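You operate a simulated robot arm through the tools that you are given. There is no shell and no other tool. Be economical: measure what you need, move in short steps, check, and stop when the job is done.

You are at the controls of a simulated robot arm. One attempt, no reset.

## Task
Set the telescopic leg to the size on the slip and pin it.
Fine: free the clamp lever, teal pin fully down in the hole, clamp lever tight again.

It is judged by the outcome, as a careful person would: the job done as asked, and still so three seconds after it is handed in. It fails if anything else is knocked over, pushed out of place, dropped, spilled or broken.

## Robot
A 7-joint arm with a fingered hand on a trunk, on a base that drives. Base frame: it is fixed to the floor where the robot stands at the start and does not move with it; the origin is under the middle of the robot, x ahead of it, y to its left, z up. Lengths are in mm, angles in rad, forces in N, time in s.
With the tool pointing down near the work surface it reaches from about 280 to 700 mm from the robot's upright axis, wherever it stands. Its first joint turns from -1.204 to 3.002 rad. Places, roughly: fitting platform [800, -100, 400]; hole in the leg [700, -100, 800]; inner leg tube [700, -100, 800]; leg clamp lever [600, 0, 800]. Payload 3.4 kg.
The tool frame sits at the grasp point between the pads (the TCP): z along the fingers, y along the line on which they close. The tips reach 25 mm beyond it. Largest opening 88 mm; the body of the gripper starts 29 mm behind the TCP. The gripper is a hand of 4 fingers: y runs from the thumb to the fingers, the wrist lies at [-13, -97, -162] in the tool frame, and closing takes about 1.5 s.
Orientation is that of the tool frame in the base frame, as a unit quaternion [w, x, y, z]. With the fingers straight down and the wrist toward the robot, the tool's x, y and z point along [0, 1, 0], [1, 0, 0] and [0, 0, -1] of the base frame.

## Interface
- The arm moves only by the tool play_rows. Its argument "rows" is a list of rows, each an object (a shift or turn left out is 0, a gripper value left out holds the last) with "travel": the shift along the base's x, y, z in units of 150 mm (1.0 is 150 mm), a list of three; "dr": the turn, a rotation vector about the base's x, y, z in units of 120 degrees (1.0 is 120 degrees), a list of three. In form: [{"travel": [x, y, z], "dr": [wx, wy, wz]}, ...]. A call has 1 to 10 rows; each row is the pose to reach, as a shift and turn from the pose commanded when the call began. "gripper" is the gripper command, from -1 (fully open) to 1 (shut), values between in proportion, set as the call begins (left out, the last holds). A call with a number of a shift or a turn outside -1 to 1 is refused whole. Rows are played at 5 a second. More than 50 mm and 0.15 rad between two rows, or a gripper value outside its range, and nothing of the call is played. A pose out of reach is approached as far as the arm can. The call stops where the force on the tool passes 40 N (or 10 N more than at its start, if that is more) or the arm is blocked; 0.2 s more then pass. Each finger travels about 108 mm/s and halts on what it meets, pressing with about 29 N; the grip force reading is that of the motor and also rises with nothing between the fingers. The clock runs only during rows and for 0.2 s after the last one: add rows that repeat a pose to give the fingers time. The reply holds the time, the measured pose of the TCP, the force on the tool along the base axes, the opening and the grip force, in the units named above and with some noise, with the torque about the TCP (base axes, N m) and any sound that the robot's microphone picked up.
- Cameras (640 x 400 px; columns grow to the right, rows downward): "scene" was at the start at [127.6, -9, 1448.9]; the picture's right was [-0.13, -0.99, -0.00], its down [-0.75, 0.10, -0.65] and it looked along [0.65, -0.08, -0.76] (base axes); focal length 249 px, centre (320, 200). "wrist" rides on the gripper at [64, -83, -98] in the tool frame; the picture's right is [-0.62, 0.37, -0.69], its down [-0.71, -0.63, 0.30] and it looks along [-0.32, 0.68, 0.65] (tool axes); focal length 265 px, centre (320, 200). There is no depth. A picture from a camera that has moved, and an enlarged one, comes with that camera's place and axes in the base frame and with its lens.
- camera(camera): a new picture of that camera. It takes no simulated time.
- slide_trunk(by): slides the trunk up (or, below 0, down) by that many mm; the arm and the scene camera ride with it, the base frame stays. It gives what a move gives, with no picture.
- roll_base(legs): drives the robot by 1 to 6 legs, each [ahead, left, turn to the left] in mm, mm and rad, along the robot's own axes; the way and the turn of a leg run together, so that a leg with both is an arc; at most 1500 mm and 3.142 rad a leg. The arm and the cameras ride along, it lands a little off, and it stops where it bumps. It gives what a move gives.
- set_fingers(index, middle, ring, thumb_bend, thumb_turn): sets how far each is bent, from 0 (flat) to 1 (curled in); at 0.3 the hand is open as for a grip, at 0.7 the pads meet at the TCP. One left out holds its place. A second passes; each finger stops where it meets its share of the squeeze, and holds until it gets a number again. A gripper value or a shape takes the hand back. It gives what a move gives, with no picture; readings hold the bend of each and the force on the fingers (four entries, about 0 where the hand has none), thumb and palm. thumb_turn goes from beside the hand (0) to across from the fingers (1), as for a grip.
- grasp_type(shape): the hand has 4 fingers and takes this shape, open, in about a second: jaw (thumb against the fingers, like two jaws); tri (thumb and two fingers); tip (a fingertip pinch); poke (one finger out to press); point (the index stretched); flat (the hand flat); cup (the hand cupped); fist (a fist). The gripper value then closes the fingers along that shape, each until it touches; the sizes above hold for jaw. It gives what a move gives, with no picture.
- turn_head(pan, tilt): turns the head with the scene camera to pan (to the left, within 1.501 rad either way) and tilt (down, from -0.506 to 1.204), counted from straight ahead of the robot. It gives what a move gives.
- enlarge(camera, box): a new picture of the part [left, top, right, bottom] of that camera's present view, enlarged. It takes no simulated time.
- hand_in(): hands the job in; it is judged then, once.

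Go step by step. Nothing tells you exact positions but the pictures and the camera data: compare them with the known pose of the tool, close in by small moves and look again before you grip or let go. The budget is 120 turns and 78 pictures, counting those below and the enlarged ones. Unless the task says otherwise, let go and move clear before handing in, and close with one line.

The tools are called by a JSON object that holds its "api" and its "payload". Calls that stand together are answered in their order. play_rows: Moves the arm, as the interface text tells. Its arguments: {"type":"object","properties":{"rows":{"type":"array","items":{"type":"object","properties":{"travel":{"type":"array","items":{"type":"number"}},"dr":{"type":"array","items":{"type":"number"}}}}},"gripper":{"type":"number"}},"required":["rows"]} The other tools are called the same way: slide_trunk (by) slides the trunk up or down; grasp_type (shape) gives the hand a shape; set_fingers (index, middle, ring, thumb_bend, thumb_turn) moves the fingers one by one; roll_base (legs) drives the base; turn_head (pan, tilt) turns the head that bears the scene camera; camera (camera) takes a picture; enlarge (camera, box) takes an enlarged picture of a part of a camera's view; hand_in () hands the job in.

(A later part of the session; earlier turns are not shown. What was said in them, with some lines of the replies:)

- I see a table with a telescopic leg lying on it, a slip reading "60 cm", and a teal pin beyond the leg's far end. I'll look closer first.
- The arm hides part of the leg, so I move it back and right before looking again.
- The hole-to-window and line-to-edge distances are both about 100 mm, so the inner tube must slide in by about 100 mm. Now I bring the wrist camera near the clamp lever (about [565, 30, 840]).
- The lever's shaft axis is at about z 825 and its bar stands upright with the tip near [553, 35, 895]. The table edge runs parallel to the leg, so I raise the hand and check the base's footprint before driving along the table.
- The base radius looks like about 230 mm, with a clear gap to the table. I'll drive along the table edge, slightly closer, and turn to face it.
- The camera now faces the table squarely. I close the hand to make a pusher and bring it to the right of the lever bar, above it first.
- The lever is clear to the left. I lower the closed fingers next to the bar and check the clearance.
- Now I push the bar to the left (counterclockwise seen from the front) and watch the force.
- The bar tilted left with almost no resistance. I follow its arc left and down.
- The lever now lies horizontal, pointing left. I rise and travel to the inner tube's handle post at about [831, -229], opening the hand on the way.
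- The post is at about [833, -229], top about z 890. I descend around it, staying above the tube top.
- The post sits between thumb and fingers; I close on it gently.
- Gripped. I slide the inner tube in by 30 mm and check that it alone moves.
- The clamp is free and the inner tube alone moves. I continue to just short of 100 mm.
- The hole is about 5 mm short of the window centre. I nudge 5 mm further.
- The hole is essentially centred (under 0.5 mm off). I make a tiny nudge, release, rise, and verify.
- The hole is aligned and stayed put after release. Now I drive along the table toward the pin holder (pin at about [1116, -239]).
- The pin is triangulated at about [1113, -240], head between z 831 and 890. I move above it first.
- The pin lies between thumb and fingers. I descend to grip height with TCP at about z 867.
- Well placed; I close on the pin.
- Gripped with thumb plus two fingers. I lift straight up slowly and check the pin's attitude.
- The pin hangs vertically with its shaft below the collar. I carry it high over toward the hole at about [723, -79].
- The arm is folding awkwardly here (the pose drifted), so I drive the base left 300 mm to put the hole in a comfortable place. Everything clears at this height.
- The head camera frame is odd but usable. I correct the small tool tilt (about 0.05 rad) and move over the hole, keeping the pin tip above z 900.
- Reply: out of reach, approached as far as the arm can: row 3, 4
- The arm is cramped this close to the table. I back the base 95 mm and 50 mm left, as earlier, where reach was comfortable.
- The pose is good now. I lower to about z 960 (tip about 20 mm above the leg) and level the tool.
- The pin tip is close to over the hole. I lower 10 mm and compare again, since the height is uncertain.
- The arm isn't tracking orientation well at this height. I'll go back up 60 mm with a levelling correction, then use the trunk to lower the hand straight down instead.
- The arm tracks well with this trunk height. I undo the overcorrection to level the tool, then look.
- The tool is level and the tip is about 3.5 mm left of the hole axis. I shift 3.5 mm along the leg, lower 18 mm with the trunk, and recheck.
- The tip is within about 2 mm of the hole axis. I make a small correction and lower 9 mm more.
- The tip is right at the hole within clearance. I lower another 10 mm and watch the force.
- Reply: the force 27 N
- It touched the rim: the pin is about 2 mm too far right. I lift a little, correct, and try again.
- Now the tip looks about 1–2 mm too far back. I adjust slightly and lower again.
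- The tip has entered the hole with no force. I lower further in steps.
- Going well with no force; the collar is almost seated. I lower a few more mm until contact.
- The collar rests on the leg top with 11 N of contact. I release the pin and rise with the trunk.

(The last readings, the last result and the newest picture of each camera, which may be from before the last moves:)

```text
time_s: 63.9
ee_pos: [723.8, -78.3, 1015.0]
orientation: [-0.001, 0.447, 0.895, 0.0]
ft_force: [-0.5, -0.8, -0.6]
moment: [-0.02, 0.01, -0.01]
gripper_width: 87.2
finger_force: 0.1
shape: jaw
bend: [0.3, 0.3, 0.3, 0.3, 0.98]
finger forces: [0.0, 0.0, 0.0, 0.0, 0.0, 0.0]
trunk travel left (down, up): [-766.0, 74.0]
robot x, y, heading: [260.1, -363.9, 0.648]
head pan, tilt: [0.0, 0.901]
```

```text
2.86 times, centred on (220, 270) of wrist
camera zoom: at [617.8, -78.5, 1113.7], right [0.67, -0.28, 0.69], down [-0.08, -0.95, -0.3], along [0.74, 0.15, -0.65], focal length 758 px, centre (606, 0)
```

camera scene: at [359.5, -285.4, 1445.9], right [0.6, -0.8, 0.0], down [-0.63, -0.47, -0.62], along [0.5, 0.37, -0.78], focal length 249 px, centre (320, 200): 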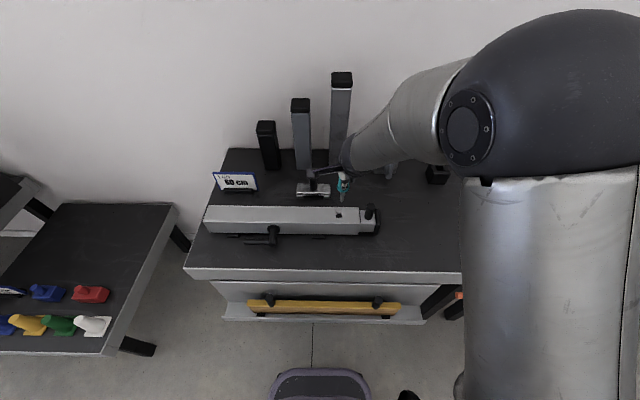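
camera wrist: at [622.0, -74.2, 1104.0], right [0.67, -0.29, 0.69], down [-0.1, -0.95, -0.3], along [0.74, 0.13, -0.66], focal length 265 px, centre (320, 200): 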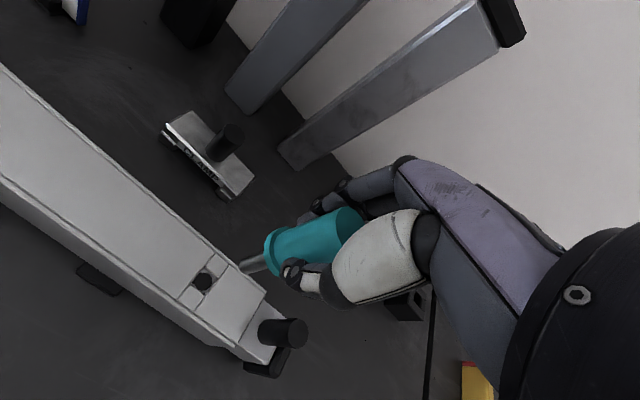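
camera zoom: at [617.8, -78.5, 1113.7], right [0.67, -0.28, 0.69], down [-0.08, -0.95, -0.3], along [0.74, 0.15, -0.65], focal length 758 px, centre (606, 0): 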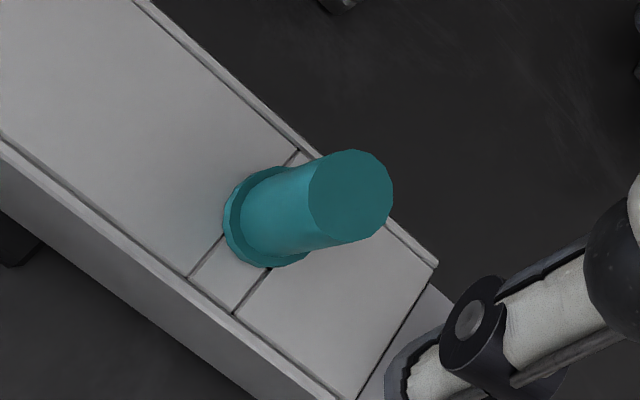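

The pin is fully seated, collar flat. Now I drive back so the clamp lever is in the same comfortable place in front of the arm.

{"api": "roll_base", "payload": {"legs": [[-70, 250, 0]]}}

{"api": "play_rows", "payload": {"rows": [{"travel": [0, 0, 0]}, {"travel": [0, 0, 0]}, {"travel": [0, 0, 0]}, {"travel": [0, 0, 0]}], "gripper": -0.05}}

{"api": "camera", "payload": {"camera": "wrist"}}

{"api": "camera", "payload": {"camera": "scene"}}

```text
time_s: 65.8
ee_pos: [514.8, 79.5, 1015.2]
orientation: [0.0, 0.449, 0.893, 0.0]
ft_force: [0.1, -0.6, 0.3]
moment: [0.01, -0.01, -0.02]
gripper_width: 87.6
finger_force: 0.0
shape: jaw
bend: [0.3, 0.3, 0.3, 0.3, 0.98]
finger forces: [0.1, 0.1, 0.0, 0.0, 0.0, 0.0]
trunk travel left (down, up): [-766.0, 74.0]
robot x, y, heading: [50.3, -202.9, 0.646]
head pan, tilt: [0.0, 0.901]
```

```text
time_s: 66.8
ee_pos: [514.9, 80.0, 1015.6]
orientation: [0.0, 0.45, 0.893, 0.0]
ft_force: [-0.8, 0.4, -0.2]
moment: [0.0, -0.01, -0.02]
gripper_width: 46.7
finger_force: 0.1
shape: jaw
bend: [0.74, 0.43, 0.4, 0.68, 1.0]
finger forces: [0.0, 0.0, 0.1, 0.0, 0.1, 0.0]
trunk travel left (down, up): [-766.0, 74.0]
robot x, y, heading: [49.2, -205.1, 0.638]
head pan, tilt: [0.0, 0.901]
```

```text
11 pictures are left
camera wrist: at [409.4, 80.4, 1113.8], right [0.67, -0.28, 0.69], down [-0.08, -0.95, -0.3], along [0.74, 0.15, -0.65], focal length 265 px, centre (320, 200)
```

wrist: 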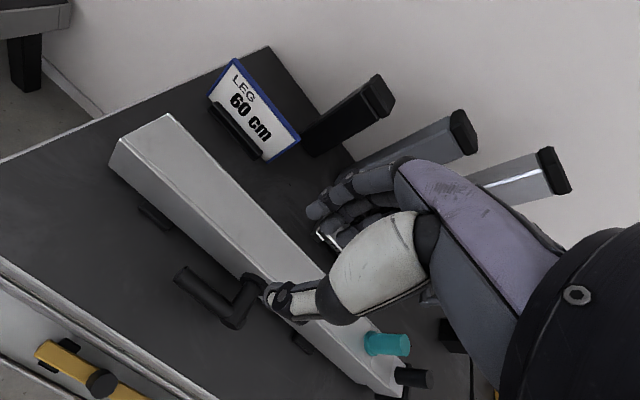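

```text
10 pictures are left
camera scene: at [150.1, -125.4, 1437.0], right [0.6, -0.8, 0.0], down [-0.63, -0.47, -0.62], along [0.5, 0.37, -0.78], focal length 249 px, centre (320, 200)
```

scene: 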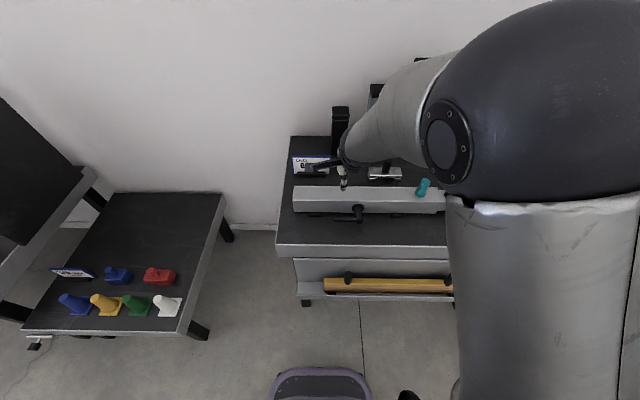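

The bar lies from about s-end [507, 87] to its shaft near [550, 26], z 825. I preset the fingers half-bent (to fit between bar and tube) and the thumb open, centre over the bar, and lower partway with the trunk.

{"api": "set_fingers", "payload": {"index": 0.5, "middle": 0.5, "ring": 0.5, "thumb_bend": 0.3, "thumb_turn": 1.0}}

{"api": "play_rows", "payload": {"rows": [{"travel": [-0.007, -0.047, 0]}, {"travel": [-0.007, -0.047, 0]}]}}

{"api": "slide_trunk", "payload": {"by": -115}}

{"api": "camera", "payload": {"camera": "wrist"}}

```text
time_s: 67.8
ee_pos: [514.3, 79.3, 1015.7]
orientation: [0.0, 0.449, 0.893, 0.0]
ft_force: [-0.9, 0.5, -0.2]
moment: [0.01, -0.03, 0.02]
gripper_width: 62.8
finger_force: 0.0
shape: fingers
bend: [0.5, 0.5, 0.5, 0.3, 0.98]
finger forces: [0.0, 0.1, 0.0, 0.0, 0.0, 0.0]
trunk travel left (down, up): [-766.0, 74.0]
robot x, y, heading: [47.4, -201.5, 0.64]
head pan, tilt: [0.0, 0.901]
```

```text
time_s: 68.4
ee_pos: [515.3, 73.5, 1014.9]
orientation: [0.0, 0.449, 0.893, 0.001]
ft_force: [0.3, 0.0, 0.2]
moment: [0.02, 0.0, -0.01]
gripper_width: 62.7
finger_force: 0.0
shape: fingers
bend: [0.5, 0.5, 0.5, 0.3, 0.98]
finger forces: [0.0, 0.1, 0.0, 0.1, 0.0, 0.0]
trunk travel left (down, up): [-766.0, 74.0]
robot x, y, heading: [45.3, -202.2, 0.641]
head pan, tilt: [0.0, 0.901]
```

```text
time_s: 69.8
ee_pos: [513.3, 72.4, 900.0]
orientation: [0.0, 0.449, 0.893, -0.001]
ft_force: [0.1, 0.4, -0.5]
moment: [-0.03, 0.0, 0.02]
gripper_width: 62.7
finger_force: 0.1
shape: fingers
bend: [0.5, 0.5, 0.5, 0.3, 0.98]
finger forces: [0.1, 0.1, 0.0, 0.0, 0.0, 0.0]
trunk travel left (down, up): [-651.0, 189.0]
robot x, y, heading: [50.7, -199.8, 0.646]
head pan, tilt: [0.0, 0.901]
```

```text
9 pictures are left
camera wrist: at [408.2, 73.6, 998.8], right [0.67, -0.28, 0.69], down [-0.08, -0.95, -0.3], along [0.74, 0.15, -0.65], focal length 265 px, centre (320, 200)
```

wrist: 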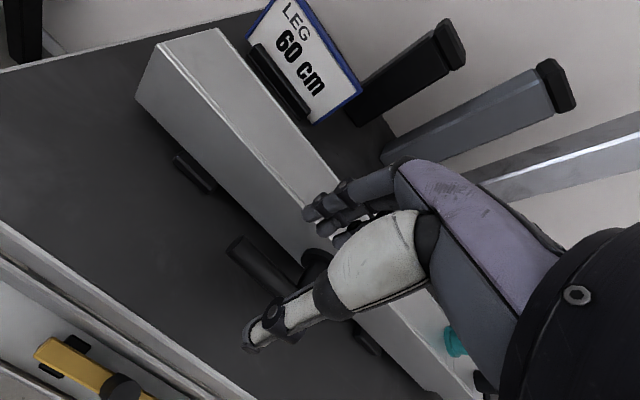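

The bar lies between the thumb and fingers. I lower in two steps to the bar's height.

{"api": "slide_trunk", "payload": {"by": -42}}

{"api": "slide_trunk", "payload": {"by": -23}}

{"api": "camera", "payload": {"camera": "wrist"}}

```text
time_s: 70.7
ee_pos: [513.1, 72.5, 857.3]
orientation: [0.0, 0.45, 0.893, 0.0]
ft_force: [-0.1, -0.3, 0.6]
moment: [0.01, 0.01, -0.01]
gripper_width: 62.7
finger_force: 0.1
shape: fingers
bend: [0.5, 0.5, 0.5, 0.3, 0.98]
finger forces: [0.1, 0.0, 0.1, 0.0, 0.0, 0.1]
trunk travel left (down, up): [-609.0, 231.0]
robot x, y, heading: [51.0, -200.4, 0.647]
head pan, tilt: [0.0, 0.901]
```

```text
time_s: 71.4
ee_pos: [513.8, 73.1, 835.5]
orientation: [0.0, 0.449, 0.894, 0.0]
ft_force: [-1.0, -1.0, 0.4]
moment: [0.0, 0.02, -0.03]
gripper_width: 62.6
finger_force: 0.1
shape: fingers
bend: [0.5, 0.51, 0.5, 0.3, 0.98]
finger forces: [0.1, 1.1, 0.0, 0.0, 0.0, 0.1]
trunk travel left (down, up): [-586.0, 254.0]
robot x, y, heading: [51.1, -202.3, 0.648]
head pan, tilt: [0.0, 0.901]
```

```text
8 pictures are left
camera wrist: at [408.1, 73.5, 933.6], right [0.67, -0.28, 0.69], down [-0.08, -0.95, -0.3], along [0.74, 0.15, -0.65], focal length 265 px, centre (320, 200)
```

wrist: 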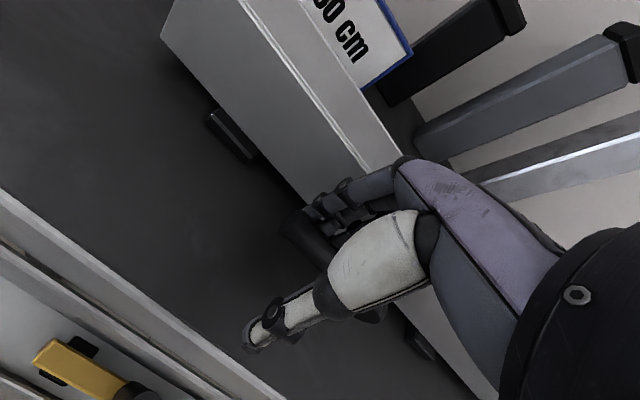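

Bar is in the gap, only a light touch on one finger. I close the thumb and fingers on it.

{"api": "set_fingers", "payload": {"thumb_bend": 0.75, "index": 0.7, "middle": 0.7}}

```text
time_s: 72.4
ee_pos: [514.5, 73.1, 833.6]
orientation: [0.0, 0.45, 0.893, 0.0]
ft_force: [4.2, 3.0, -3.3]
moment: [0.07, -0.04, 0.05]
gripper_width: 7.2
finger_force: 6.9
shape: fingers
bend: [0.63, 0.65, 0.5, 0.69, 1.0]
finger forces: [5.0, 3.2, 0.0, 0.0, 5.6, 0.0]
trunk travel left (down, up): [-586.0, 254.0]
robot x, y, heading: [47.7, -199.0, 0.64]
head pan, tilt: [0.0, 0.901]
```

Gripped. I lift the lever along its arc, first to 45°.

{"api": "play_rows", "payload": {"rows": [{"travel": [0.008, -0.0107, 0.103]}, {"travel": [0.032, -0.0427, 0.2]}, {"travel": [0.07, -0.094, 0.283]}, {"travel": [0.07, -0.094, 0.283]}]}}

{"api": "camera", "payload": {"camera": "wrist"}}

```text
time_s: 73.4
ee_pos: [524.3, 58.9, 876.8]
orientation: [0.0, 0.449, 0.893, 0.0]
ft_force: [1.7, 3.3, -1.1]
moment: [0.05, 0.0, 0.05]
gripper_width: 0.0
finger_force: 0.8
shape: fingers
bend: [0.68, 0.66, 0.5, 0.74, 1.0]
finger forces: [0.1, 2.6, 0.1, 0.0, 0.0, 0.0]
trunk travel left (down, up): [-586.0, 254.0]
robot x, y, heading: [50.7, -200.2, 0.647]
head pan, tilt: [0.0, 0.901]
```

```text
7 pictures are left
camera wrist: at [418.8, 60.2, 976.3], right [0.67, -0.28, 0.69], down [-0.08, -0.95, -0.3], along [0.74, 0.15, -0.65], focal length 265 px, centre (320, 200)
```

wrist: 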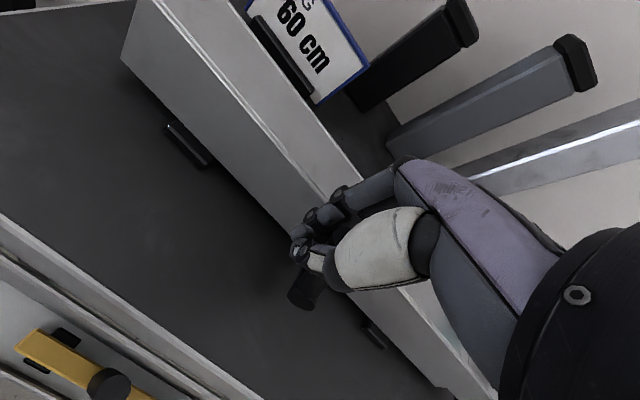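

The lever is up around 45°, still within the fingers. I continue along the arc to upright.

{"api": "play_rows", "payload": {"rows": [{"travel": [0.05, -0.066, 0.064]}, {"travel": [0.108, -0.143, 0.104]}, {"travel": [0.17, -0.226, 0.117]}, {"travel": [0.17, -0.226, 0.117]}]}}

{"api": "camera", "payload": {"camera": "wrist"}}

```text
time_s: 74.1
ee_pos: [536.3, 42.1, 892.5]
orientation: [-0.007, 0.443, 0.897, 0.0]
ft_force: [-17.1, 20.3, -3.5]
moment: [0.52, 0.43, 0.14]
gripper_width: 0.0
finger_force: 12.6
shape: fingers
bend: [0.68, 0.69, 0.5, 0.74, 1.0]
finger forces: [0.0, 25.9, 0.1, 0.0, 0.1, 0.0]
trunk travel left (down, up): [-586.0, 254.0]
robot x, y, heading: [47.1, -201.4, 0.65]
head pan, tilt: [0.0, 0.901]
stopped in row 3: the force on the tool passed its limit (the readings are from after the stop); the commanded pose is now the measured one
```

```text
6 pictures are left
camera wrist: at [431.2, 40.7, 991.7], right [0.68, -0.27, 0.68], down [-0.07, -0.95, -0.31], along [0.73, 0.16, -0.66], focal length 265 px, centre (320, 200)
```

wrist: 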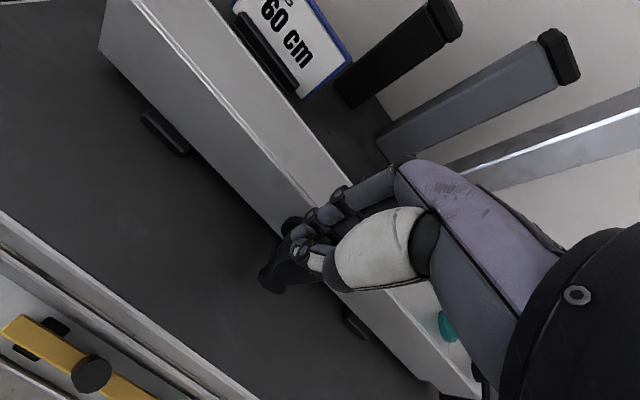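

A firm stop was met, with the lever apparently upright against its end stop. I back off left, rise, and check with the scene camera.

{"api": "play_rows", "payload": {"rows": [{"travel": [-0.06, 0.08, 0]}, {"travel": [-0.12, 0.16, 0]}, {"travel": [-0.2, 0.267, 0]}, {"travel": [-0.2, 0.267, 0]}]}}

{"api": "slide_trunk", "payload": {"by": 150}}

{"api": "enlarge", "payload": {"camera": "scene", "box": [280, 150, 450, 260]}}

```text
time_s: 75.1
ee_pos: [509.0, 76.0, 891.1]
orientation: [-0.005, 0.446, 0.895, 0.0]
ft_force: [-0.6, -0.3, 0.1]
moment: [-0.02, -0.01, -0.01]
gripper_width: 0.1
finger_force: 0.3
shape: fingers
bend: [0.68, 0.7, 0.5, 0.74, 1.0]
finger forces: [0.1, 0.1, 0.0, 0.0, 0.0, 0.0]
trunk travel left (down, up): [-586.0, 254.0]
robot x, y, heading: [49.4, -201.6, 0.646]
head pan, tilt: [0.0, 0.901]
```

```text
time_s: 76.9
ee_pos: [509.1, 76.9, 1041.3]
orientation: [-0.005, 0.446, 0.895, 0.0]
ft_force: [-0.4, 0.2, -0.1]
moment: [-0.03, 0.0, -0.01]
gripper_width: 0.2
finger_force: 0.1
shape: fingers
bend: [0.68, 0.7, 0.5, 0.74, 1.0]
finger forces: [0.0, 0.0, 0.0, 0.1, 0.0, 0.1]
trunk travel left (down, up): [-736.0, 104.0]
robot x, y, heading: [45.8, -203.7, 0.647]
head pan, tilt: [0.0, 0.901]
```

```text
3.64 times, centred on (365, 205) of scene
camera zoom: at [149.6, -124.7, 1406.9], right [0.6, -0.8, 0.0], down [-0.63, -0.47, -0.62], along [0.5, 0.37, -0.78], focal length 906 px, centre (156, 182)
```

zoom: 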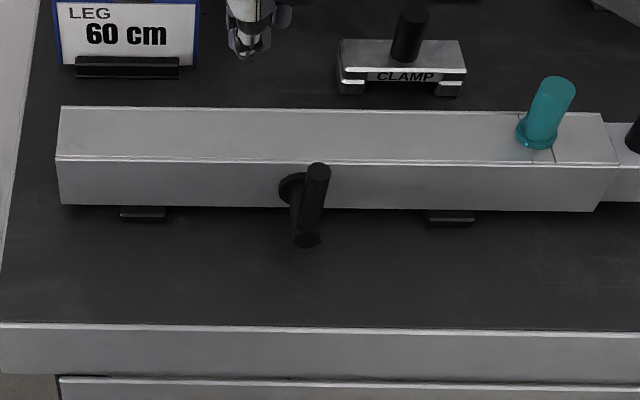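

The lever is upright and tight against its stop again, the pin is fully seated at 60 cm, nothing else has moved and the hand is clear. I hand in.

{"api": "hand_in", "payload": {}}

```text
The job is handed in.
```

The telescopic leg is set to 60 cm as on the slip, the teal pin is fully down in the hole with its collar on the leg, and the clamp lever is back upright against its stop.
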